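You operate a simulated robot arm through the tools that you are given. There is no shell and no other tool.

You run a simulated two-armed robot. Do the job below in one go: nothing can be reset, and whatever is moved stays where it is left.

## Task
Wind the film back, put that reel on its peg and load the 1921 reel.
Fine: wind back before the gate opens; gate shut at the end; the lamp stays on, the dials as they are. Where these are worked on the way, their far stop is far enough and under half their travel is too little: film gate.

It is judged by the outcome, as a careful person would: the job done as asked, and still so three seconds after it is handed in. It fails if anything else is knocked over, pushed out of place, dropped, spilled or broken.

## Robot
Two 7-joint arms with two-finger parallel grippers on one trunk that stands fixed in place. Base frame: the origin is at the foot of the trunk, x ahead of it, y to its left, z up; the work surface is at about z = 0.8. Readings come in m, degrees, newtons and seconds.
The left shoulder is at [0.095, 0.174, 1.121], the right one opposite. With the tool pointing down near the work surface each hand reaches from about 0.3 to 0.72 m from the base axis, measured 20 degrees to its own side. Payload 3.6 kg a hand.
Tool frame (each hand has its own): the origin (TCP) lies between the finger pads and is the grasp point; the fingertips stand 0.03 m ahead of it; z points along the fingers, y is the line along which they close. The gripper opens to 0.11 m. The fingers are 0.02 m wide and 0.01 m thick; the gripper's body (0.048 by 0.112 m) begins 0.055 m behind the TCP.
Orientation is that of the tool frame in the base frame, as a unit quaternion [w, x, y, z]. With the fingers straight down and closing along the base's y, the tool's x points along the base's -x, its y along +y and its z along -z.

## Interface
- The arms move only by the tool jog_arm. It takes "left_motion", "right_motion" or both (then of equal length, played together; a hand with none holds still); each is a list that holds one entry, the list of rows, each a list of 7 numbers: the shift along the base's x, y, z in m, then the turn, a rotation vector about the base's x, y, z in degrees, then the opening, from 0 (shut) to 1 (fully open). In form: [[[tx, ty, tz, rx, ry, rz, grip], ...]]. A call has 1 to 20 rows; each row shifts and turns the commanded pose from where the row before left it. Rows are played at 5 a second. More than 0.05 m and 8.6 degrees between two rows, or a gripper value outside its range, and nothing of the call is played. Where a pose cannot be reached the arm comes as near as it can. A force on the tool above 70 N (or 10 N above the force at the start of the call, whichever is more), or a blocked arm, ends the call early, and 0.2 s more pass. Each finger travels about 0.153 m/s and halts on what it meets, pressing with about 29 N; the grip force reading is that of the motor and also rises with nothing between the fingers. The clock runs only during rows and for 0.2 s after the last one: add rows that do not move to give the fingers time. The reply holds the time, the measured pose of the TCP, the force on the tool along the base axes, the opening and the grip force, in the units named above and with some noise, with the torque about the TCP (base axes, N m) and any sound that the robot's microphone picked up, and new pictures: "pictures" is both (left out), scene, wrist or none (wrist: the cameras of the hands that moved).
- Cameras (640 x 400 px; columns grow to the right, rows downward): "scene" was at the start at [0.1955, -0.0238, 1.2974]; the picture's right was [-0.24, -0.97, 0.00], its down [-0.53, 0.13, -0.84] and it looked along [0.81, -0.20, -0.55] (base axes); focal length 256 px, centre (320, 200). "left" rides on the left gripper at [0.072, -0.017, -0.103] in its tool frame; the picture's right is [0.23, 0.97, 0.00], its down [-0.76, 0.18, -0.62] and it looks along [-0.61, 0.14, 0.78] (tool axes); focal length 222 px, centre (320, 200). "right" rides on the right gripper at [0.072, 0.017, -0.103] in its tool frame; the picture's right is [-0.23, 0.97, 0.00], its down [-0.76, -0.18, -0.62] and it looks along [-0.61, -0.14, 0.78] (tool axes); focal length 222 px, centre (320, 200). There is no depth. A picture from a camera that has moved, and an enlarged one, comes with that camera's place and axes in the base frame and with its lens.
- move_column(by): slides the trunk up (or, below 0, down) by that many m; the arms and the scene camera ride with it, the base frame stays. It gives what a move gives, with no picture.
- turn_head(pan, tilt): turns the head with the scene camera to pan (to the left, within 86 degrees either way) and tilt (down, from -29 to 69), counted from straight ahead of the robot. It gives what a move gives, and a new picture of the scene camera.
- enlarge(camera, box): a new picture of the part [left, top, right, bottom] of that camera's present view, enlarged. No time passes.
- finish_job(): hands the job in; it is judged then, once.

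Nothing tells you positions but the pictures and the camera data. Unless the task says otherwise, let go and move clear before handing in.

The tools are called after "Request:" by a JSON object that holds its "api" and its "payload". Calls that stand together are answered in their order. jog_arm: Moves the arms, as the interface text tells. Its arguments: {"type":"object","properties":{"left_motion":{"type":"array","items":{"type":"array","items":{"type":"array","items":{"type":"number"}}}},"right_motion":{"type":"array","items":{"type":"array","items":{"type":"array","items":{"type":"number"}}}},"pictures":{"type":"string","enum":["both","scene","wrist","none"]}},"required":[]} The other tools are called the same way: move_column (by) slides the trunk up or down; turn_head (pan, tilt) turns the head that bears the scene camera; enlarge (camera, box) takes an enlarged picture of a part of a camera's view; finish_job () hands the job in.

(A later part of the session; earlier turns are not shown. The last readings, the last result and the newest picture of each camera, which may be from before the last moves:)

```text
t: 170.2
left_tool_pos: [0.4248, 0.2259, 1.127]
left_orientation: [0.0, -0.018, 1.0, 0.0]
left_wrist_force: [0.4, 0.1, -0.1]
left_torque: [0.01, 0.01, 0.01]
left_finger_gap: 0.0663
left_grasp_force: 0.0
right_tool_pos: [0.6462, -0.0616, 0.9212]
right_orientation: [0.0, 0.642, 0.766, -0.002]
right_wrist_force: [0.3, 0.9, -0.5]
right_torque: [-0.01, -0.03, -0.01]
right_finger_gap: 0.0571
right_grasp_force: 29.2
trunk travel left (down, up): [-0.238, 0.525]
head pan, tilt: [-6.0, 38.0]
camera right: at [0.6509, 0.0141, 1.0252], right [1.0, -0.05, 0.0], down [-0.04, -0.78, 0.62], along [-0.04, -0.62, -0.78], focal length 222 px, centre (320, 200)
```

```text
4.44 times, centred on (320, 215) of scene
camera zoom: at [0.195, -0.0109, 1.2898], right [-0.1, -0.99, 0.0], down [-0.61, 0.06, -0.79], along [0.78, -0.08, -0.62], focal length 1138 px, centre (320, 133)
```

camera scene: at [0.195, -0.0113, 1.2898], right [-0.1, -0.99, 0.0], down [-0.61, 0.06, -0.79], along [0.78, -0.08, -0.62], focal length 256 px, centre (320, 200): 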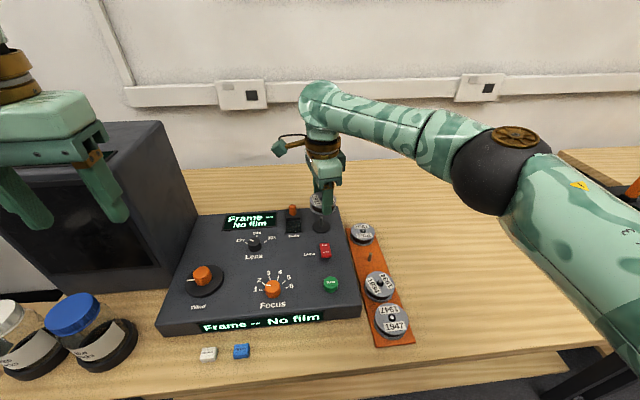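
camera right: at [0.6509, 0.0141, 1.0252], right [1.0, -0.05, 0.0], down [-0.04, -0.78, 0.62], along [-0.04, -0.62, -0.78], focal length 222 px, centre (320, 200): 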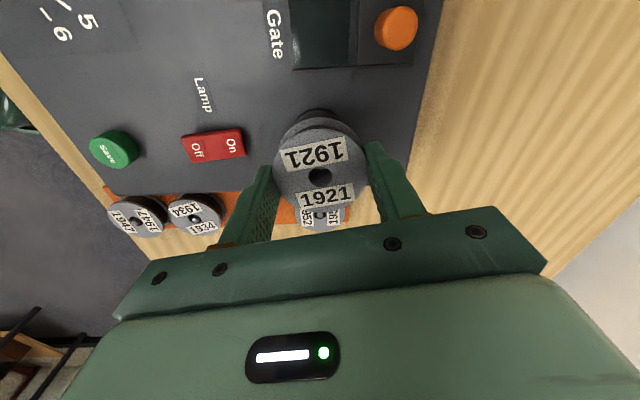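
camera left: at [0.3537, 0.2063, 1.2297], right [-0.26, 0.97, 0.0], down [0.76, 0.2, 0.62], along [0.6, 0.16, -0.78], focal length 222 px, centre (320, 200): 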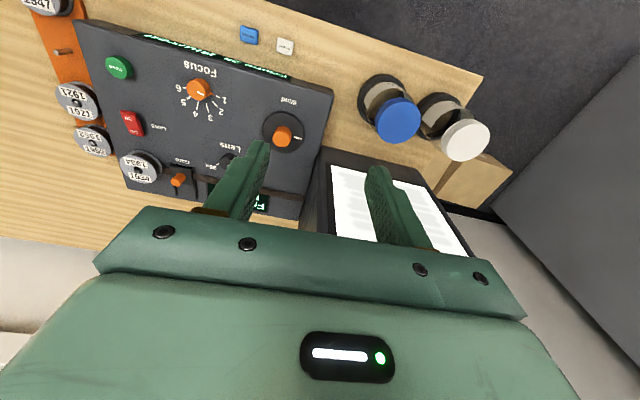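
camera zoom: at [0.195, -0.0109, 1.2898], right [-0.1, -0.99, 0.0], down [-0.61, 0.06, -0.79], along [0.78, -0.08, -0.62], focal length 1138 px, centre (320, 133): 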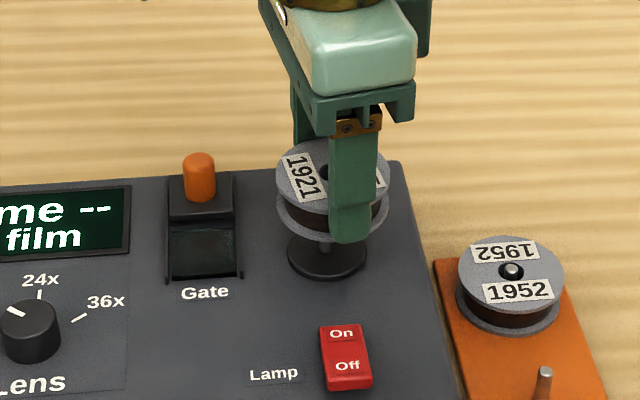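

Request:
{"api": "jog_arm", "payload": {"right_motion": [[[0, 0, -0.003, 0, 0, 0, 0.1], [0, 0, -0.003, 0, 0, 0, 0.1], [0, 0, 0, 0, 0, 0, 0.1]]], "pictures": "wrist"}}

Request:
{"api": "enlarge", "payload": {"camera": "right", "box": [260, 130, 380, 220]}}

```text
t: 171.1
left_tool_pos: [0.4252, 0.2274, 1.1266]
left_orientation: [0.0, -0.018, 1.0, 0.0]
left_wrist_force: [0.7, 0.3, -0.1]
left_torque: [-0.01, -0.02, 0.0]
left_finger_gap: 0.0659
left_grasp_force: 0.2
right_tool_pos: [0.6461, -0.0618, 0.9165]
right_orientation: [0.0, 0.643, 0.766, -0.002]
right_wrist_force: [0.4, -0.5, -1.4]
right_torque: [0.01, 0.0, 0.03]
right_finger_gap: 0.0574
right_grasp_force: 28.8
trunk travel left (down, up): [-0.238, 0.525]
head pan, tilt: [-6.0, 38.0]
camera right: at [0.6508, 0.0139, 1.0194], right [1.0, -0.05, 0.0], down [-0.04, -0.78, 0.62], along [-0.04, -0.62, -0.78], focal length 222 px, centre (320, 200)
```

right: 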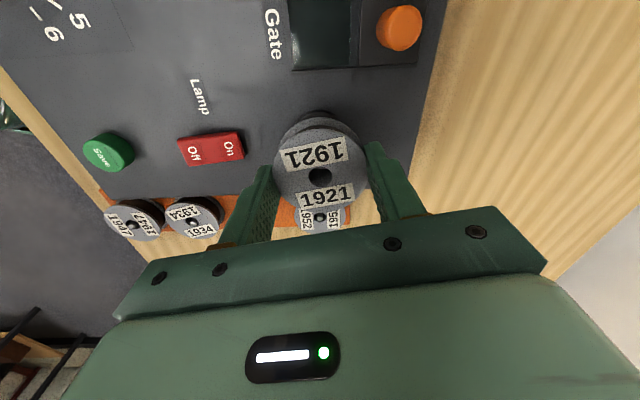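

```text
4.44 times, centred on (320, 175) of right
camera zoom: at [0.6508, 0.0139, 1.0194], right [1.0, -0.05, 0.0], down [-0.04, -0.78, 0.62], along [-0.04, -0.62, -0.78], focal length 987 px, centre (320, 311)
```

zoom: 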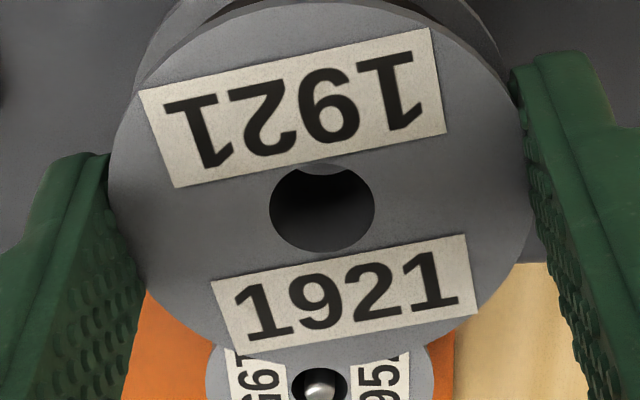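

Request:
{"api": "jog_arm", "payload": {"right_motion": [[[0, 0, -0.002, 0, 0, 0, 0.1], [0, 0, -0.002, 0, 0, 0, 0.1], [0, 0, 0, 0, 0, 0, 0.1]]], "pictures": "wrist"}}

Request:
{"api": "enlarge", "payload": {"camera": "right", "box": [260, 130, 380, 220]}}

```text
t: 171.8
left_tool_pos: [0.4257, 0.2266, 1.1261]
left_orientation: [0.0, -0.019, 1.0, 0.0]
left_wrist_force: [0.2, -0.1, -0.6]
left_torque: [0.01, -0.01, -0.01]
left_finger_gap: 0.0659
left_grasp_force: 0.0
right_tool_pos: [0.6458, -0.0621, 0.9122]
right_orientation: [0.0, 0.642, 0.767, -0.002]
right_wrist_force: [0.1, 0.8, -0.3]
right_torque: [0.02, -0.02, -0.06]
right_finger_gap: 0.0572
right_grasp_force: 28.3
trunk travel left (down, up): [-0.238, 0.525]
head pan, tilt: [-6.0, 38.0]
camera right: at [0.6509, 0.0138, 1.0153], right [1.0, -0.05, 0.0], down [-0.04, -0.78, 0.62], along [-0.04, -0.62, -0.78], focal length 222 px, centre (320, 200)
```

right: 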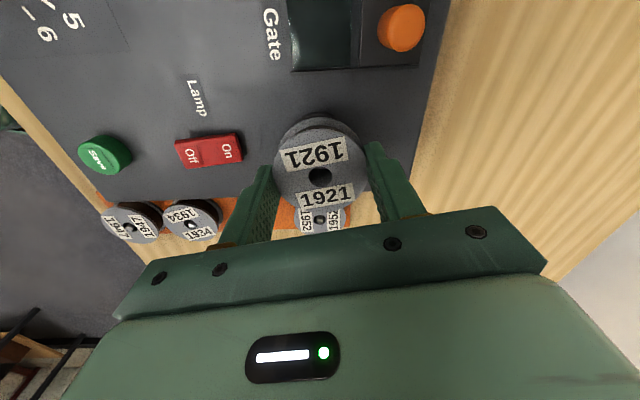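

```text
4.44 times, centred on (320, 175) of right
camera zoom: at [0.6509, 0.0138, 1.0153], right [1.0, -0.05, 0.0], down [-0.04, -0.78, 0.62], along [-0.04, -0.62, -0.78], focal length 987 px, centre (320, 311)
```

zoom: 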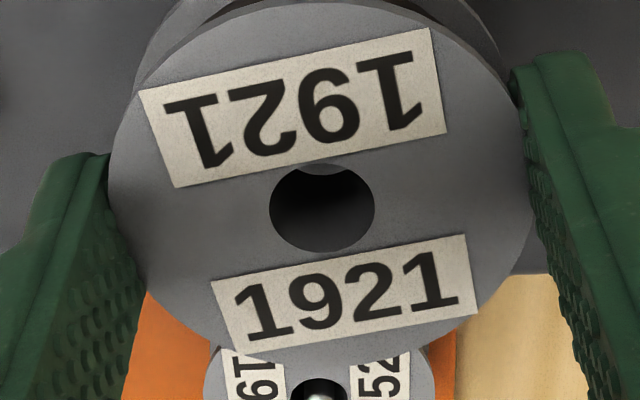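

Request:
{"api": "jog_arm", "payload": {"right_motion": [[[0, 0, -0.002, 0, 0, 0, 0.1], [0, 0, -0.002, 0, 0, 0, 0.1], [0, 0, 0, 0, 0, 0, 0.1]]], "pictures": "wrist"}}

Request:
{"api": "enlarge", "payload": {"camera": "right", "box": [290, 150, 350, 195]}}

Request:
{"api": "enlarge", "payload": {"camera": "scene", "box": [290, 190, 350, 240]}}

```text
t: 172.7
left_tool_pos: [0.4244, 0.2277, 1.1259]
left_orientation: [0.0, -0.019, 1.0, 0.0]
left_wrist_force: [0.8, -0.2, -0.2]
left_torque: [0.0, 0.0, 0.0]
left_finger_gap: 0.0658
left_grasp_force: 0.0
right_tool_pos: [0.6468, -0.0618, 0.9089]
right_orientation: [0.0, 0.643, 0.766, -0.001]
right_wrist_force: [-0.2, 0.9, 0.2]
right_torque: [-0.01, -0.01, 0.01]
right_finger_gap: 0.0574
right_grasp_force: 29.1
trunk travel left (down, up): [-0.238, 0.525]
head pan, tilt: [-6.0, 38.0]
camera right: at [0.6511, 0.0139, 1.0114], right [1.0, -0.05, 0.0], down [-0.04, -0.78, 0.62], along [-0.04, -0.62, -0.78], focal length 222 px, centre (320, 200)
```

right: 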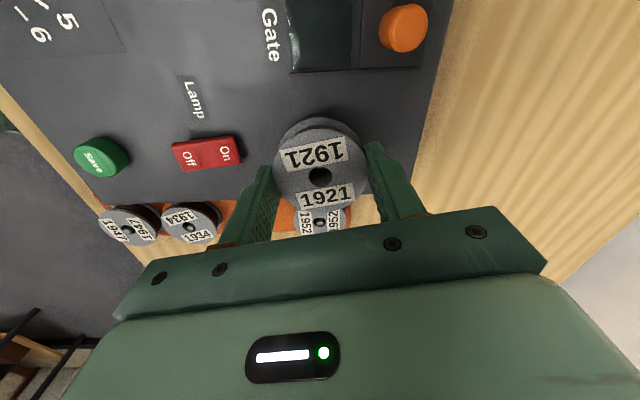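

```text
8.89 times, centred on (320, 172) of right
camera zoom: at [0.6511, 0.0139, 1.0114], right [1.0, -0.05, 0.0], down [-0.04, -0.78, 0.62], along [-0.04, -0.62, -0.78], focal length 1974 px, centre (320, 444)
```

zoom: 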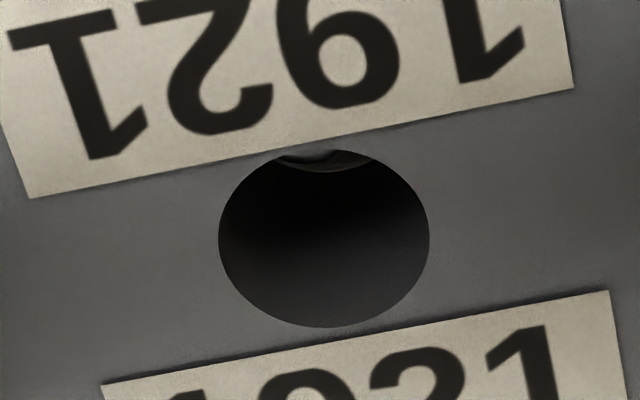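

```text
8.00 times, centred on (320, 215) of scene
camera zoom: at [0.195, -0.0109, 1.2898], right [-0.1, -0.99, 0.0], down [-0.61, 0.06, -0.79], along [0.78, -0.08, -0.62], focal length 2049 px, centre (320, 80)
```

zoom: 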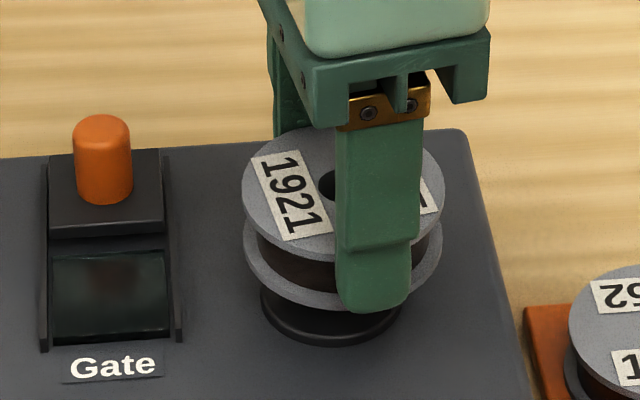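

The spindle tip is already inside the hole with no contact force. Before going further I'll centre it by probing gently from side to side.

Request:
{"api": "jog_arm", "payload": {"right_motion": [[[0, 0.001, 0, 0, 0, 0, 0.1], [0, 0.001, 0, 0, 0, 0, 0.1], [0, 0, 0, 0, 0, 0, 0.1]]], "pictures": "none"}}

Request:
{"api": "jog_arm", "payload": {"right_motion": [[[0, 0.001, 0, 0, 0, 0, 0.1], [0, 0.001, 0, 0, 0, 0, 0.1], [0, 0, 0, 0, 0, 0, 0.1]]], "pictures": "wrist"}}

```text
t: 173.4
left_tool_pos: [0.4271, 0.227, 1.1267]
left_orientation: [-0.001, -0.019, 1.0, 0.0]
left_wrist_force: [-0.4, -0.7, -0.2]
left_torque: [-0.01, -0.01, -0.01]
left_finger_gap: 0.0659
left_grasp_force: 0.0
right_tool_pos: [0.6461, -0.0606, 0.9079]
right_orientation: [0.0, 0.642, 0.767, -0.001]
right_wrist_force: [0.3, 0.0, -1.2]
right_torque: [0.0, 0.0, -0.02]
right_finger_gap: 0.057
right_grasp_force: 28.8
trunk travel left (down, up): [-0.238, 0.525]
head pan, tilt: [-6.0, 38.0]
```

```text
t: 174.2
left_tool_pos: [0.4256, 0.2265, 1.1263]
left_orientation: [0.0, -0.018, 1.0, -0.001]
left_wrist_force: [-0.7, 0.2, 0.1]
left_torque: [0.01, 0.01, -0.01]
left_finger_gap: 0.066
left_grasp_force: 0.1
right_tool_pos: [0.6468, -0.0589, 0.9072]
right_orientation: [0.0, 0.643, 0.766, -0.002]
right_wrist_force: [-0.3, 0.9, 0.2]
right_torque: [0.01, 0.0, 0.01]
right_finger_gap: 0.0573
right_grasp_force: 28.6
trunk travel left (down, up): [-0.238, 0.525]
head pan, tilt: [-6.0, 38.0]
camera right: at [0.6511, 0.0178, 1.0111], right [1.0, -0.05, 0.0], down [-0.04, -0.78, 0.62], along [-0.04, -0.62, -0.78], focal length 222 px, centre (320, 200)
```

right: 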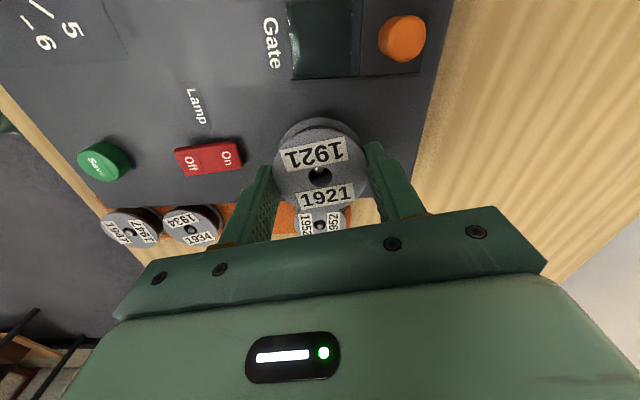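

Request:
{"api": "enlarge", "payload": {"camera": "right", "box": [290, 150, 350, 195]}}

Request:
{"api": "enlarge", "payload": {"camera": "scene", "box": [290, 190, 350, 240]}}

```text
8.89 times, centred on (320, 172) of right
camera zoom: at [0.6511, 0.0178, 1.0111], right [1.0, -0.05, 0.0], down [-0.04, -0.78, 0.62], along [-0.04, -0.62, -0.78], focal length 1974 px, centre (320, 444)
```

zoom: 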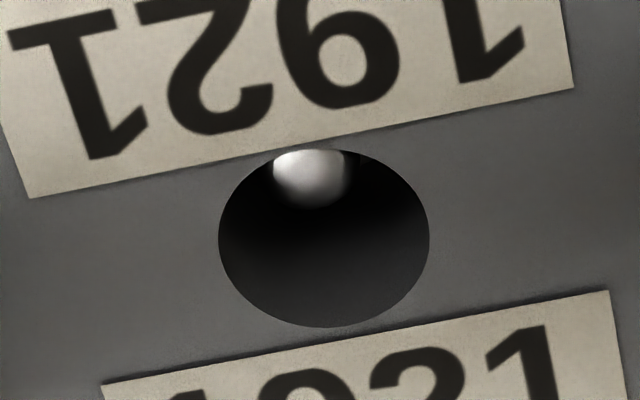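

```text
8.00 times, centred on (320, 215) of scene
camera zoom: at [0.1951, -0.0109, 1.2898], right [-0.1, -0.99, 0.0], down [-0.61, 0.06, -0.79], along [0.78, -0.08, -0.62], focal length 2049 px, centre (320, 80)
```

zoom: 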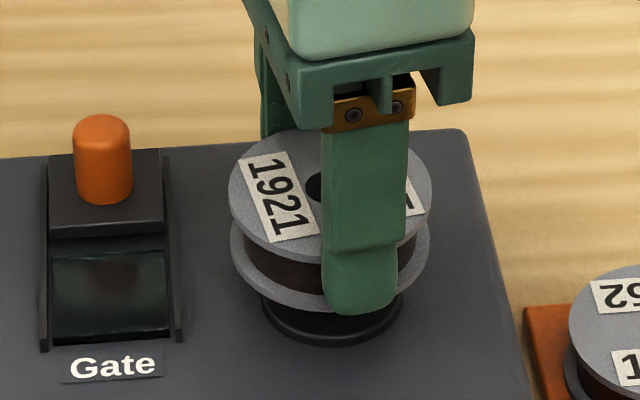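

The hole cleared the spindle at both ends of that 4 mm sweep, so the middle of it is a safe centre. I'll move to that, adjust 1 mm in x, and lower.

Request:
{"api": "jog_arm", "payload": {"right_motion": [[[-0.0008, -0.002, 0, 0, 0, 0, 0.1], [0, 0, -0.003, 0, 0, 0, 0.1], [0, 0, -0.003, 0, 0, 0, 0.1], [0, 0, 0, 0, 0, 0, 0.1]]], "pictures": "wrist"}}

Request:
{"api": "enlarge", "payload": {"camera": "right", "box": [290, 150, 350, 195]}}

```text
t: 175.2
left_tool_pos: [0.4252, 0.228, 1.1262]
left_orientation: [0.0, -0.018, 1.0, 0.0]
left_wrist_force: [0.1, 0.1, -0.2]
left_torque: [-0.02, 0.01, 0.02]
left_finger_gap: 0.0661
left_grasp_force: 0.1
right_tool_pos: [0.6445, -0.0587, 0.9019]
right_orientation: [0.0, 0.643, 0.766, -0.002]
right_wrist_force: [0.1, 0.4, -0.6]
right_torque: [0.03, -0.01, 0.01]
right_finger_gap: 0.0572
right_grasp_force: 28.3
trunk travel left (down, up): [-0.238, 0.525]
head pan, tilt: [-6.0, 38.0]
camera right: at [0.6498, 0.0159, 1.0052], right [1.0, -0.05, 0.0], down [-0.04, -0.78, 0.62], along [-0.04, -0.62, -0.78], focal length 222 px, centre (320, 200)
```

right: 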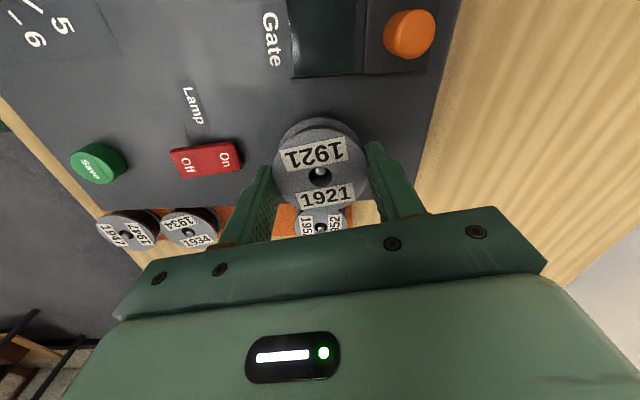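

```text
8.89 times, centred on (320, 172) of right
camera zoom: at [0.6498, 0.0159, 1.0052], right [1.0, -0.05, 0.0], down [-0.04, -0.78, 0.62], along [-0.04, -0.62, -0.78], focal length 1974 px, centre (320, 444)
```

zoom: 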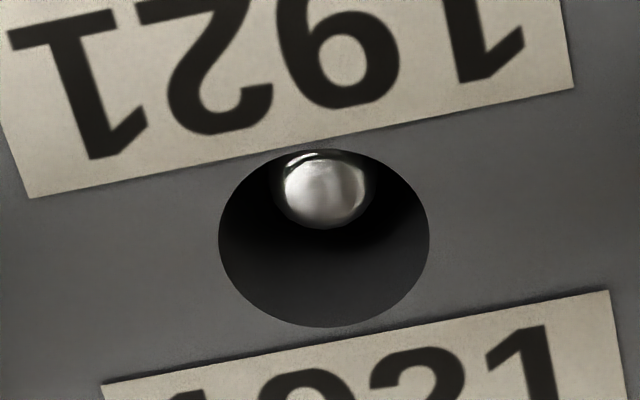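

Request:
{"api": "jog_arm", "payload": {"right_motion": [[[0, 0, -0.003, 0, 0, 0, 0.1], [0, 0, -0.003, 0, 0, 0, 0.1], [0, 0, 0, 0, 0, 0, 0.1]]], "pictures": "none"}}

Request:
{"api": "jog_arm", "payload": {"right_motion": [[[0, 0, -0.003, 0, 0, 0, 0.1], [0, 0, -0.002, 0, 0, 0, 0.1], [0, 0, 0, 0, 0, 0, 0.1]]], "pictures": "wrist"}}

Request:
{"api": "enlarge", "payload": {"camera": "right", "box": [290, 150, 350, 195]}}

```text
t: 176.1
left_tool_pos: [0.425, 0.2263, 1.126]
left_orientation: [0.0, -0.018, 1.0, 0.0]
left_wrist_force: [0.6, -0.4, 0.1]
left_torque: [0.0, 0.02, 0.0]
left_finger_gap: 0.066
left_grasp_force: 0.1
right_tool_pos: [0.6452, -0.0609, 0.8967]
right_orientation: [0.0, 0.644, 0.765, -0.002]
right_wrist_force: [0.4, 0.2, -0.5]
right_torque: [-0.01, -0.01, -0.03]
right_finger_gap: 0.0569
right_grasp_force: 29.4
trunk travel left (down, up): [-0.238, 0.525]
head pan, tilt: [-6.0, 38.0]
```

```text
t: 176.8
left_tool_pos: [0.4245, 0.2273, 1.1259]
left_orientation: [0.001, -0.018, 1.0, -0.001]
left_wrist_force: [-0.6, 0.6, 0.0]
left_torque: [-0.02, -0.02, 0.0]
left_finger_gap: 0.066
left_grasp_force: 0.0
right_tool_pos: [0.6453, -0.0594, 0.891]
right_orientation: [0.001, 0.643, 0.766, -0.002]
right_wrist_force: [-0.4, 0.0, -0.5]
right_torque: [-0.01, 0.02, 0.02]
right_finger_gap: 0.0572
right_grasp_force: 29.1
trunk travel left (down, up): [-0.238, 0.525]
head pan, tilt: [-6.0, 38.0]
camera right: at [0.6499, 0.016, 0.9945], right [1.0, -0.05, 0.0], down [-0.04, -0.78, 0.62], along [-0.04, -0.62, -0.78], focal length 222 px, centre (320, 200)
```

right: 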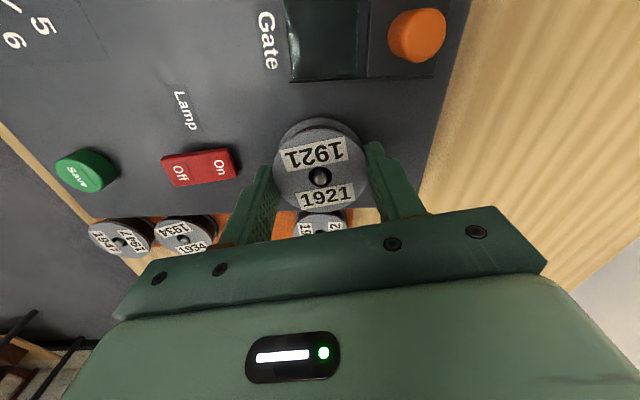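

```text
8.89 times, centred on (320, 172) of right
camera zoom: at [0.6499, 0.016, 0.9945], right [1.0, -0.05, 0.0], down [-0.04, -0.78, 0.62], along [-0.04, -0.62, -0.78], focal length 1974 px, centre (320, 444)
```

zoom: 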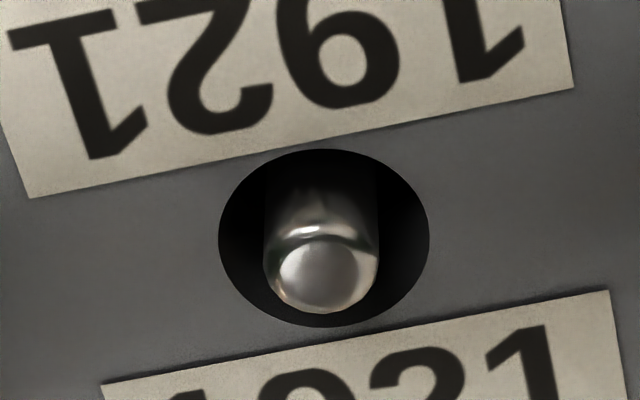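

The spindle is well inside the hole, still without contact. I'll lower the last few millimetres until the reel seats.

Request:
{"api": "jog_arm", "payload": {"right_motion": [[[0, 0, -0.002, 0, 0, 0, 0.1], [0, 0, -0.002, 0, 0, 0, 0.1], [0, 0, 0, 0, 0, 0, 0.1]]], "pictures": "none"}}

Request:
{"api": "jog_arm", "payload": {"right_motion": [[[0, 0, -0.0015, 0, 0, 0, 0.1], [0, 0, 0, 0, 0, 0, 0.1]]], "pictures": "wrist"}}

Request:
{"api": "enlarge", "payload": {"camera": "scene", "box": [290, 190, 350, 240]}}

```text
t: 177.7
left_tool_pos: [0.4236, 0.2265, 1.1267]
left_orientation: [0.001, -0.018, 1.0, -0.001]
left_wrist_force: [0.3, 0.5, -0.9]
left_torque: [0.01, -0.01, -0.03]
left_finger_gap: 0.066
left_grasp_force: 0.1
right_tool_pos: [0.6442, -0.0595, 0.8904]
right_orientation: [0.002, 0.643, 0.766, 0.0]
right_wrist_force: [7.9, -2.3, 23.7]
right_torque: [0.05, -0.14, -0.02]
right_finger_gap: 0.0574
right_grasp_force: 29.4
trunk travel left (down, up): [-0.238, 0.525]
head pan, tilt: [-6.0, 38.0]
```

```text
t: 178.2
left_tool_pos: [0.4238, 0.2264, 1.1272]
left_orientation: [0.001, -0.018, 1.0, 0.0]
left_wrist_force: [0.1, -0.9, -0.5]
left_torque: [0.0, -0.02, -0.01]
left_finger_gap: 0.0659
left_grasp_force: 0.0
right_tool_pos: [0.6455, -0.0594, 0.8874]
right_orientation: [0.0, 0.643, 0.766, 0.001]
right_wrist_force: [7.7, -1.5, 24.9]
right_torque: [0.03, -0.26, -0.01]
right_finger_gap: 0.057
right_grasp_force: 29.0
trunk travel left (down, up): [-0.238, 0.525]
head pan, tilt: [-6.0, 38.0]
camera right: at [0.6489, 0.0165, 0.9911], right [1.0, -0.05, 0.0], down [-0.04, -0.78, 0.62], along [-0.03, -0.62, -0.78], focal length 222 px, centre (320, 200)
```

right: 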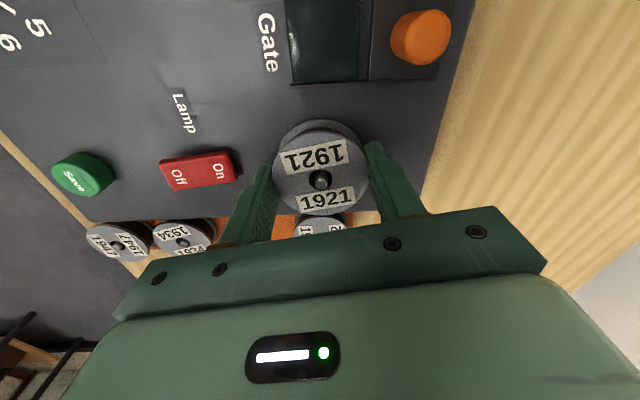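

```text
8.00 times, centred on (320, 215) of scene
camera zoom: at [0.1933, -0.0108, 1.2902], right [-0.1, -0.99, 0.0], down [-0.61, 0.06, -0.79], along [0.78, -0.08, -0.61], focal length 2049 px, centre (320, 80)
```

zoom: 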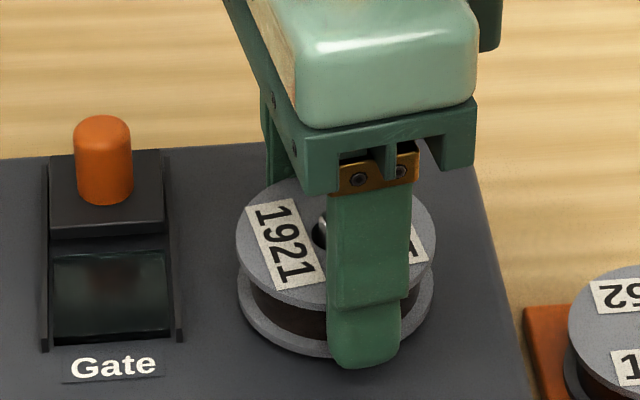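

The reel has seated on the spindle base (24 N, at the height I expected). I'll ease off, open, and lift clear.

Request:
{"api": "jog_arm", "payload": {"right_motion": [[[0, 0, 0.002, 0, 0, 0, 0.1], [0, 0, 0, 0, 0, 0, 0.65], [0, 0, 0, 0, 0, 0, 0.65], [0, 0, 0, 0, 0, 0, 0.65]]], "pictures": "wrist"}}

Request:
{"api": "enlarge", "payload": {"camera": "right", "box": [240, 90, 400, 220]}}

```text
t: 179.2
left_tool_pos: [0.4256, 0.2285, 1.1255]
left_orientation: [0.0, -0.019, 1.0, 0.001]
left_wrist_force: [-0.2, -0.3, -0.2]
left_torque: [0.02, 0.0, -0.02]
left_finger_gap: 0.0658
left_grasp_force: 0.2
right_tool_pos: [0.645, -0.0598, 0.8878]
right_orientation: [0.001, 0.643, 0.766, -0.001]
right_wrist_force: [-0.7, 0.1, 0.0]
right_torque: [-0.02, -0.01, 0.0]
right_finger_gap: 0.0715
right_grasp_force: 0.2
trunk travel left (down, up): [-0.238, 0.525]
head pan, tilt: [-6.0, 38.0]
camera right: at [0.6498, 0.0161, 0.9909], right [1.0, -0.05, 0.0], down [-0.04, -0.78, 0.62], along [-0.04, -0.62, -0.78], focal length 222 px, centre (320, 200)
```

right: 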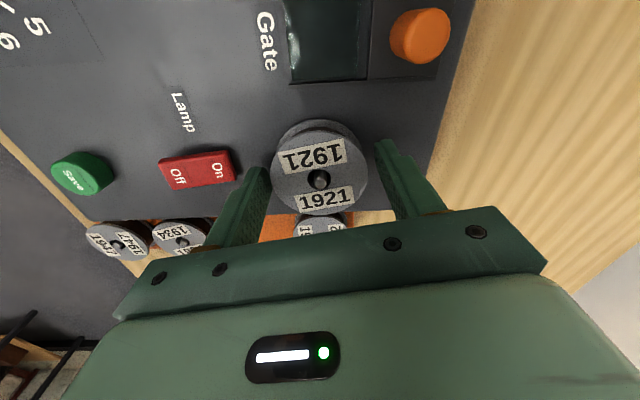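

```text
3.08 times, centred on (320, 155) of right
camera zoom: at [0.6498, 0.0161, 0.9909], right [1.0, -0.05, 0.0], down [-0.04, -0.78, 0.62], along [-0.04, -0.62, -0.78], focal length 684 px, centre (320, 338)
```

zoom: 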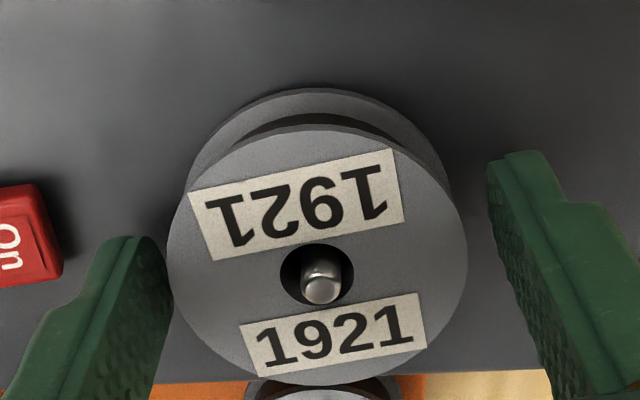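

Released. The near finger is close to the rim, so I'll recentre the hand slightly before lifting straight up.

Request:
{"api": "jog_arm", "payload": {"right_motion": [[[-0.0025, 0, 0, 0, 0, 0, 0.68], [0, 0, 0, 0, 0, 0, 0.68], [0, 0, 0.008, 0, 0, 0, 0.68], [0, 0, 0.015, 0, 0, 0, 0.68], [0, 0, 0.02, 0, 0, 0, 0.68], [0, 0, 0.025, 0, 0, 0, 0.68], [0, 0, 0, 0, 0, 0, 0.68]]], "pictures": "both"}}

Request:
{"api": "enlarge", "payload": {"camera": "scene", "box": [220, 190, 420, 330]}}

Request:
{"api": "enlarge", "payload": {"camera": "right", "box": [220, 0, 460, 180]}}

```text
t: 180.8
left_tool_pos: [0.4269, 0.2268, 1.1256]
left_orientation: [0.0, -0.018, 1.0, 0.0]
left_wrist_force: [1.0, 0.0, -0.1]
left_torque: [0.0, 0.02, -0.02]
left_finger_gap: 0.0661
left_grasp_force: 0.0
right_tool_pos: [0.6431, -0.0597, 0.9566]
right_orientation: [0.0, 0.643, 0.766, -0.001]
right_wrist_force: [0.0, 0.2, 0.3]
right_torque: [-0.03, 0.03, -0.01]
right_finger_gap: 0.0747
right_grasp_force: 0.1
trunk travel left (down, up): [-0.238, 0.525]
head pan, tilt: [-6.0, 38.0]
camera scene: at [0.1952, -0.011, 1.2897], right [-0.1, -0.99, 0.0], down [-0.61, 0.06, -0.79], along [0.78, -0.08, -0.62], focal length 256 px, centre (320, 200)
camera right: at [0.6481, 0.0157, 1.0597], right [1.0, -0.05, 0.0], down [-0.04, -0.78, 0.62], along [-0.04, -0.62, -0.78], focal length 222 px, centre (320, 200)
```

scene: 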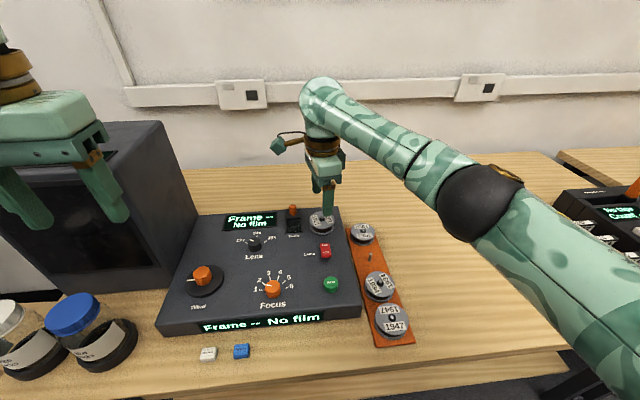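
right: 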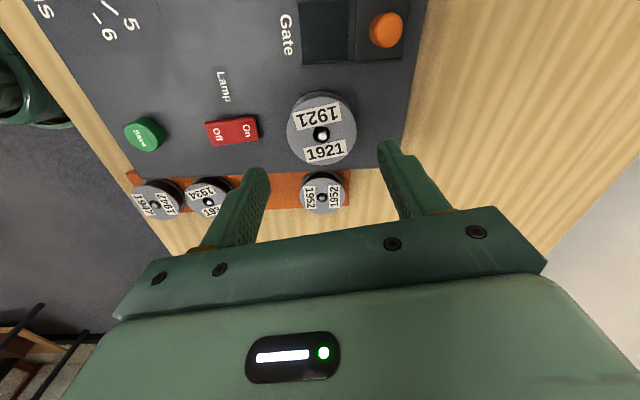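

```text
2.86 times, centred on (320, 260) of scene
camera zoom: at [0.1952, -0.011, 1.2897], right [-0.1, -0.99, 0.0], down [-0.61, 0.06, -0.79], along [0.78, -0.08, -0.62], focal length 732 px, centre (320, 29)
```

zoom: 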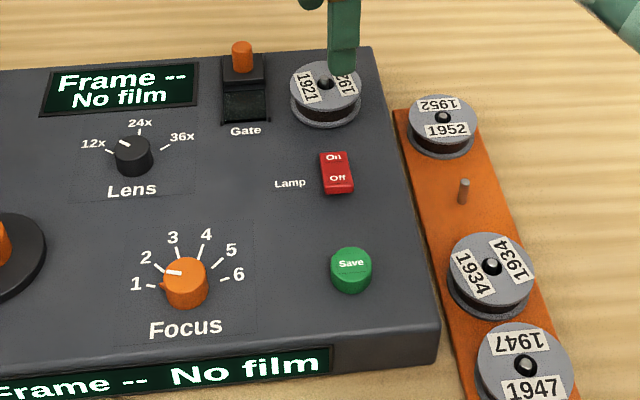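

```text
2.22 times, centred on (340, 90) of right
camera zoom: at [0.6481, 0.0157, 1.0597], right [1.0, -0.05, 0.0], down [-0.04, -0.78, 0.62], along [-0.04, -0.62, -0.78], focal length 494 px, centre (276, 444)
```

zoom: 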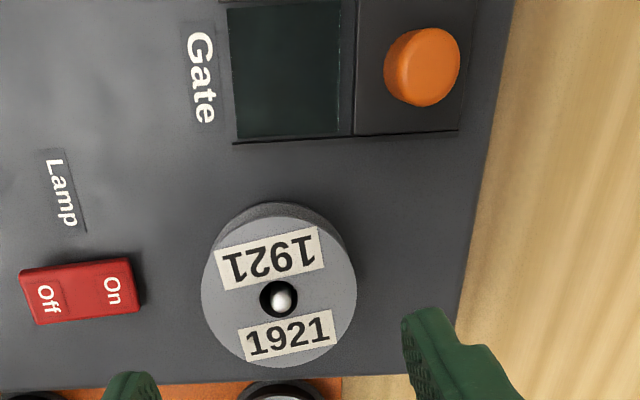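

The 1921 reel sits flat on the spindle and the dials and lamp are as before. Last job is the gate: I'll retract a little, turn the wrist back, and tilt the fingers forward as before, doing it well inside the arm's reach this time.

Request:
{"api": "jog_arm", "payload": {"right_motion": [[[0, 0, 0.02, 0, 0, 0, 0.5], [-0.005, 0, 0.02, 0, 0, 0, 0.35], [-0.007, 0.004, 0, 0, 0, 8, 0.35], [-0.007, 0.004, 0, 0, 0, 8, 0.35], [-0.007, 0.004, 0, 0, 0, 8, 0.35], [-0.007, 0.004, 0, 0, 0, 8, 0.35], [-0.007, 0.004, 0, 0, 0, 8, 0.35], [-0.007, 0.004, 0, 0, 0, 8, 0.35], [-0.007, 0.005, 0, 0, 0, 8, 0.35], [-0.007, 0.005, 0, 0, 0, 8, 0.35], [-0.007, 0.005, 0, 0, 0, 8, 0.35], [-0.007, 0.005, 0, 0, 0, 8, 0.35], [0, 0, 0, 0, 0, 0, 0.35]]], "pictures": "both"}}

```text
t: 183.7
left_tool_pos: [0.4261, 0.2255, 1.1266]
left_orientation: [0.0, -0.018, 1.0, 0.0]
left_wrist_force: [0.4, 0.0, 0.3]
left_torque: [-0.01, 0.01, 0.02]
left_finger_gap: 0.0659
left_grasp_force: 0.1
right_tool_pos: [0.5685, -0.0161, 0.9963]
right_orientation: [0.0, -0.001, 1.0, -0.001]
right_wrist_force: [-0.4, 0.2, -0.3]
right_torque: [-0.01, -0.04, 0.01]
right_finger_gap: 0.0385
right_grasp_force: 0.1
trunk travel left (down, up): [-0.238, 0.525]
head pan, tilt: [-6.0, 38.0]
camera scene: at [0.195, -0.0109, 1.2898], right [-0.1, -0.99, 0.0], down [-0.61, 0.06, -0.79], along [0.78, -0.08, -0.62], focal length 256 px, centre (320, 200)
camera right: at [0.4958, 0.0024, 1.0995], right [0.23, 0.97, 0.0], down [0.76, -0.18, 0.62], along [0.61, -0.14, -0.78], focal length 222 px, centre (320, 200)
```

scene: 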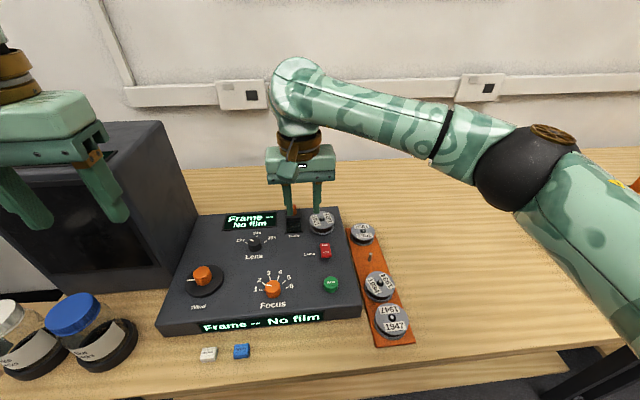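
right: 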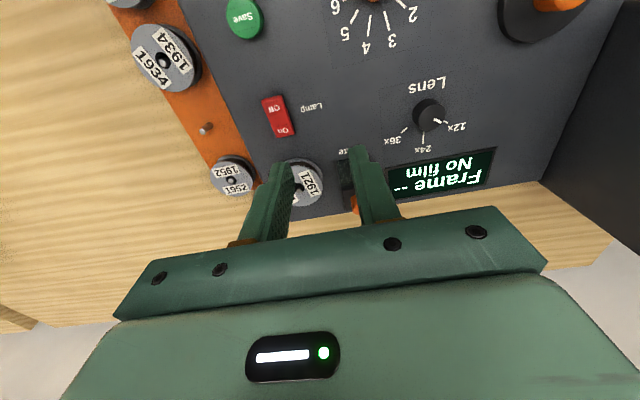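

Request:
{"api": "jog_arm", "payload": {"right_motion": [[[0.006, 0.0047, 0, 0, -6, 0, 0.35], [0.006, 0.0047, 0, 0, -6, 0, 0.35], [0.006, 0.0047, 0, 0, -6, 0, 0.35], [0.006, 0.0047, 0, 0, -6, 0, 0.35], [0.006, 0.0048, 0, 0, -6, 0, 0.35], [0.02, 0, -0.01, 0, 0, 0, 0.35], [0.02, 0, -0.01, 0, 0, 0, 0.35], [0.02, 0, -0.01, 0, 0, 0, 0.35], [0, 0, 0, 0, 0, 0, 0.35]]], "pictures": "both"}}

Request:
{"api": "enlarge", "payload": {"camera": "right", "box": [200, 40, 440, 190]}}

```text
t: 185.7
left_tool_pos: [0.4241, 0.2273, 1.1262]
left_orientation: [0.0, -0.018, 1.0, -0.001]
left_wrist_force: [-0.1, 0.2, 0.1]
left_torque: [0.01, 0.0, 0.01]
left_finger_gap: 0.066
left_grasp_force: 0.1
right_tool_pos: [0.6575, 0.0077, 0.9651]
right_orientation: [0.259, 0.0, 0.966, 0.0]
right_wrist_force: [-0.9, 0.4, -0.3]
right_torque: [0.01, 0.01, 0.0]
right_finger_gap: 0.0386
right_grasp_force: 0.1
trunk travel left (down, up): [-0.238, 0.525]
head pan, tilt: [-6.0, 38.0]
camera scene: at [0.1946, -0.011, 1.2899], right [-0.1, -0.99, 0.0], down [-0.61, 0.06, -0.79], along [0.78, -0.08, -0.62], focal length 256 px, centre (320, 200)
camera right: at [0.5441, 0.0261, 1.019], right [0.2, 0.97, 0.11], down [0.35, -0.18, 0.92], along [0.92, -0.14, -0.37], focal length 222 px, centre (320, 200)
```

scene: 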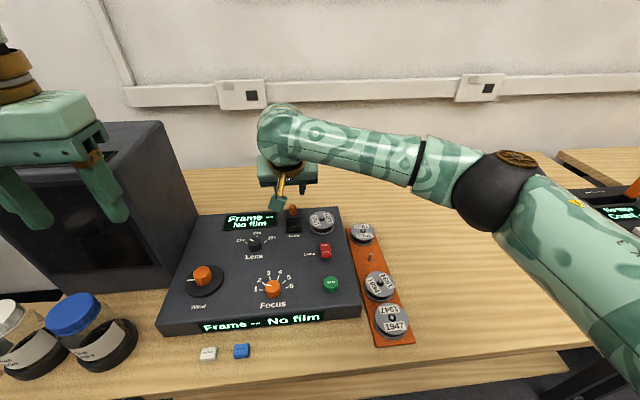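
right: 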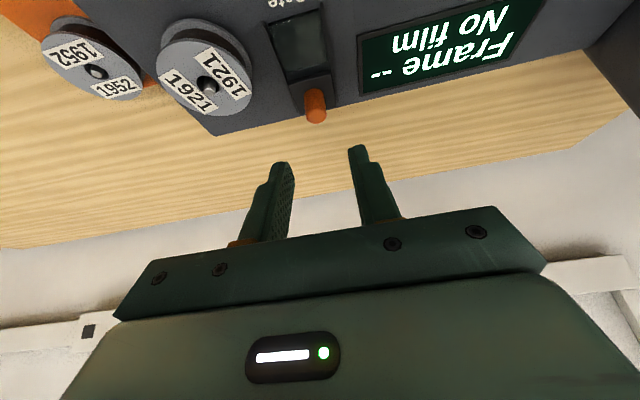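

```text
2.67 times, centred on (320, 115) of right
camera zoom: at [0.5441, 0.0261, 1.019], right [0.2, 0.97, 0.11], down [0.35, -0.18, 0.92], along [0.92, -0.14, -0.37], focal length 592 px, centre (320, 427)
```

zoom: 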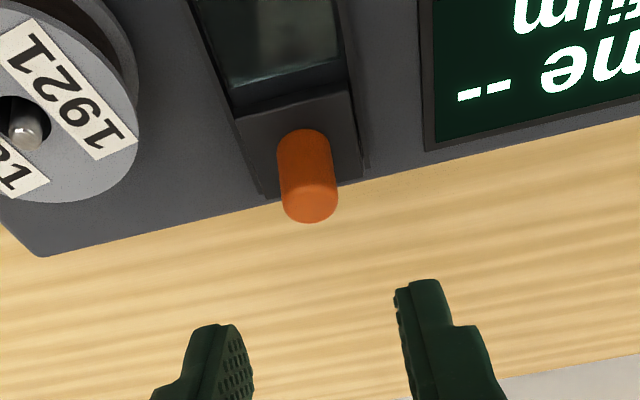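

Request:
{"api": "jog_arm", "payload": {"right_motion": [[[0.0095, 0, -0.005, 0, 0, 0, 0.35], [0.0095, 0, -0.005, 0, 0, 0, 0.35], [0, 0, -0.02, 0, 0, 0, 0.35], [0, 0, -0.018, 0, 0, 0, 0.35], [0, 0, 0, 0, 0, 0, 0.35]]], "pictures": "both"}}

Request:
{"api": "enlarge", "payload": {"camera": "right", "box": [200, 60, 440, 210]}}

```text
t: 186.8
left_tool_pos: [0.4251, 0.2268, 1.1253]
left_orientation: [0.0, -0.018, 1.0, 0.0]
left_wrist_force: [-0.3, 0.6, 0.9]
left_torque: [0.0, 0.01, -0.02]
left_finger_gap: 0.0662
left_grasp_force: 0.1
right_tool_pos: [0.6771, 0.007, 0.918]
right_orientation: [0.258, 0.0, 0.966, -0.001]
right_wrist_force: [-0.1, -0.4, -0.1]
right_torque: [0.03, 0.01, -0.03]
right_finger_gap: 0.0384
right_grasp_force: 0.0
trunk travel left (down, up): [-0.238, 0.525]
head pan, tilt: [-6.0, 38.0]
camera scene: at [0.1949, -0.0109, 1.2898], right [-0.1, -0.99, 0.0], down [-0.61, 0.06, -0.79], along [0.78, -0.08, -0.62], focal length 256 px, centre (320, 200)
camera right: at [0.563, 0.026, 0.9714], right [0.2, 0.97, 0.11], down [0.35, -0.18, 0.92], along [0.92, -0.14, -0.37], focal length 222 px, centre (320, 200)
```

scene: 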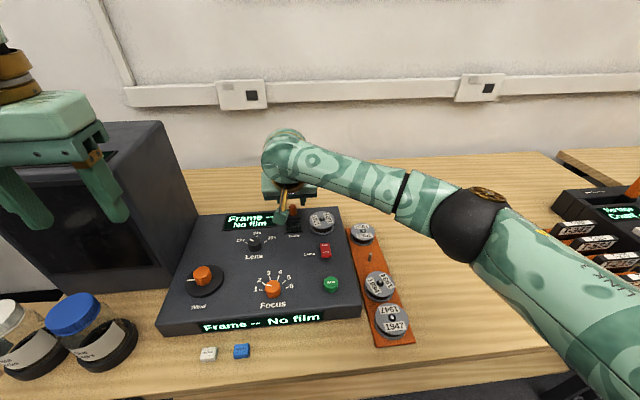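
right: 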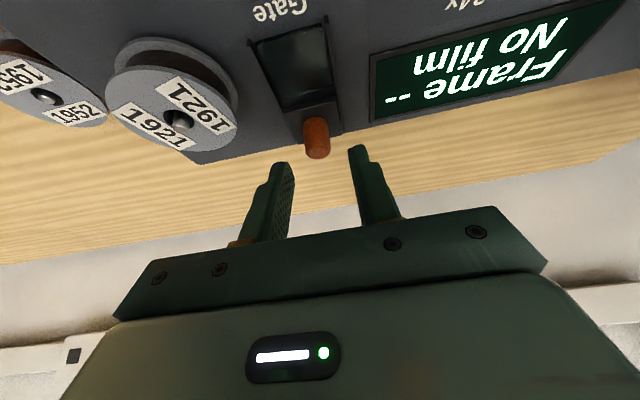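

```text
2.67 times, centred on (320, 135) of right
camera zoom: at [0.563, 0.026, 0.9714], right [0.2, 0.97, 0.11], down [0.35, -0.18, 0.92], along [0.92, -0.14, -0.37], focal length 592 px, centre (320, 373)
```

zoom: 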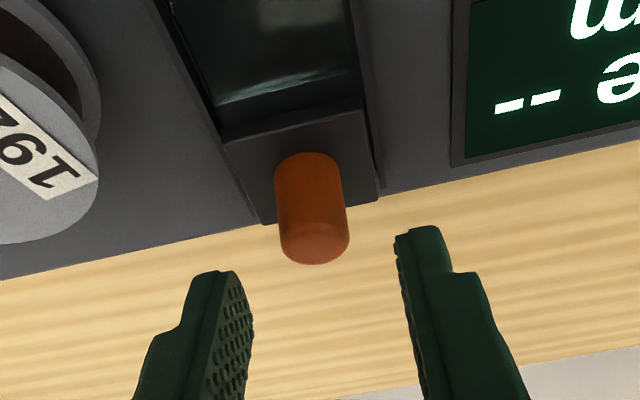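

Aligned with the gate knob. I'll descend around it and close.

Request:
{"api": "jog_arm", "payload": {"right_motion": [[[0, 0, -0.01, 0, 0, 0, 0.35], [0, 0, -0.009, 0, 0, 0, 0.35], [0, 0, 0, 0, 0, 0, 0.35], [0, 0, 0, 0, 0, 0, 0.0], [0, 0, 0, 0, 0, 0, 0.0], [0, 0, 0, 0, 0, 0, 0.0]]], "pictures": "wrist"}}

```text
t: 188.2
left_tool_pos: [0.4248, 0.2262, 1.1273]
left_orientation: [0.0, -0.019, 1.0, 0.0]
left_wrist_force: [-0.9, -0.6, 0.5]
left_torque: [0.0, 0.0, 0.02]
left_finger_gap: 0.0659
left_grasp_force: 0.0
right_tool_pos: [0.6771, 0.0073, 0.8979]
right_orientation: [0.258, 0.001, 0.966, 0.0]
right_wrist_force: [0.8, 0.3, -0.2]
right_torque: [-0.03, 0.0, 0.0]
right_finger_gap: 0.0161
right_grasp_force: 44.7
trunk travel left (down, up): [-0.238, 0.525]
head pan, tilt: [-6.0, 38.0]
camera right: at [0.563, 0.0262, 0.952], right [0.2, 0.97, 0.11], down [0.35, -0.18, 0.92], along [0.92, -0.14, -0.37], focal length 222 px, centre (320, 200)
```

right: 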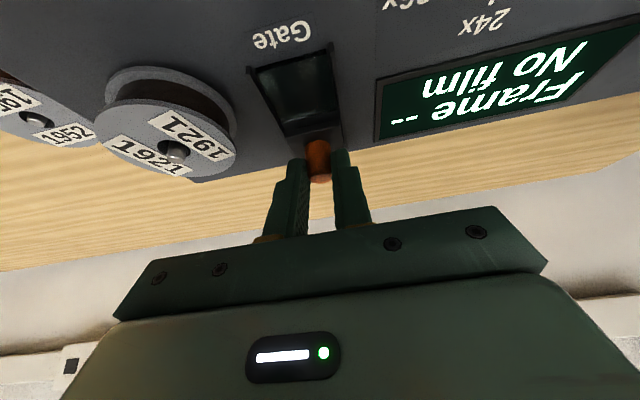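

I have the gate knob (16 mm). I'll pull it back towards the closed end in small steps.

Request:
{"api": "jog_arm", "payload": {"right_motion": [[[-0.005, 0, 0, 0, 0, 0, 0.0], [-0.005, 0, 0, 0, 0, 0, 0.0], [-0.005, 0, 0, 0, 0, 0, 0.0], [-0.005, 0, 0, 0, 0, 0, 0.0], [-0.005, 0, 0, 0, 0, 0, 0.0], [-0.005, 0, 0, 0, 0, 0, 0.0], [-0.005, 0, 0, 0, 0, 0, 0.0], [0, 0, 0, 0, 0, 0, 0.0]]], "pictures": "wrist"}}

Request:
{"api": "jog_arm", "payload": {"right_motion": [[[-0.003, 0, 0, 0, 0, 0, 0.0], [-0.003, 0, 0, 0, 0, 0, 0.0], [0, 0, 0, 0, 0, 0, 0.0]]], "pictures": "both"}}

```text
t: 190.1
left_tool_pos: [0.4253, 0.2268, 1.1256]
left_orientation: [0.0, -0.018, 1.0, -0.001]
left_wrist_force: [1.4, -0.1, 0.4]
left_torque: [-0.01, 0.03, 0.01]
left_finger_gap: 0.0658
left_grasp_force: 0.0
right_tool_pos: [0.6413, 0.0083, 0.8979]
right_orientation: [0.258, 0.0, 0.966, -0.002]
right_wrist_force: [-1.5, 0.1, 2.4]
right_torque: [0.01, -0.09, 0.04]
right_finger_gap: 0.0162
right_grasp_force: 44.9
trunk travel left (down, up): [-0.238, 0.525]
head pan, tilt: [-6.0, 38.0]
camera right: at [0.5273, 0.0262, 0.952], right [0.2, 0.97, 0.11], down [0.35, -0.18, 0.92], along [0.92, -0.14, -0.37], focal length 222 px, centre (320, 200)
```

right: 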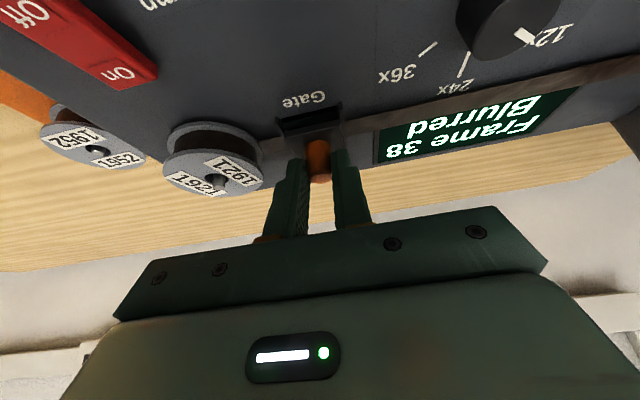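

```text
t: 190.8
left_tool_pos: [0.4265, 0.2277, 1.126]
left_orientation: [0.0, -0.018, 1.0, 0.0]
left_wrist_force: [-0.2, -0.1, -0.9]
left_torque: [-0.01, -0.01, -0.01]
left_finger_gap: 0.066
left_grasp_force: 0.0
right_tool_pos: [0.6367, 0.007, 0.8995]
right_orientation: [0.26, 0.002, 0.966, -0.002]
right_wrist_force: [7.3, 0.9, 3.7]
right_torque: [0.05, -0.14, 0.02]
right_finger_gap: 0.0161
right_grasp_force: 44.8
trunk travel left (down, up): [-0.238, 0.525]
head pan, tilt: [-6.0, 38.0]
camera scene: at [0.1956, -0.0107, 1.2897], right [-0.1, -0.99, 0.0], down [-0.61, 0.06, -0.79], along [0.78, -0.08, -0.62], focal length 256 px, centre (320, 200)
camera right: at [0.5225, 0.0263, 0.9519], right [0.2, 0.97, 0.11], down [0.35, -0.18, 0.92], along [0.92, -0.14, -0.37], focal length 222 px, centre (320, 200)
```

scene: 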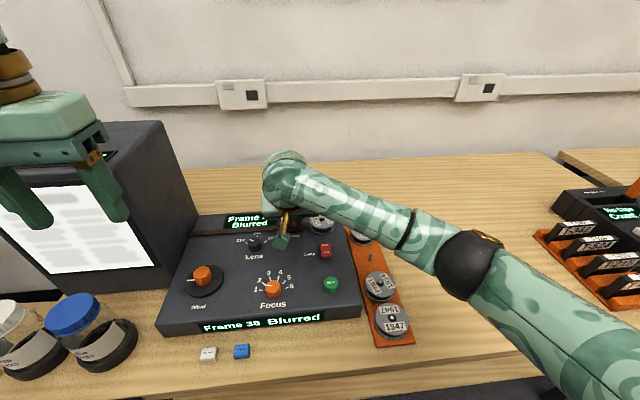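
right: 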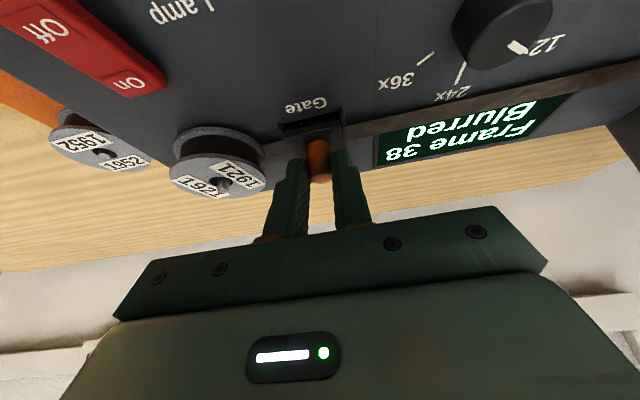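

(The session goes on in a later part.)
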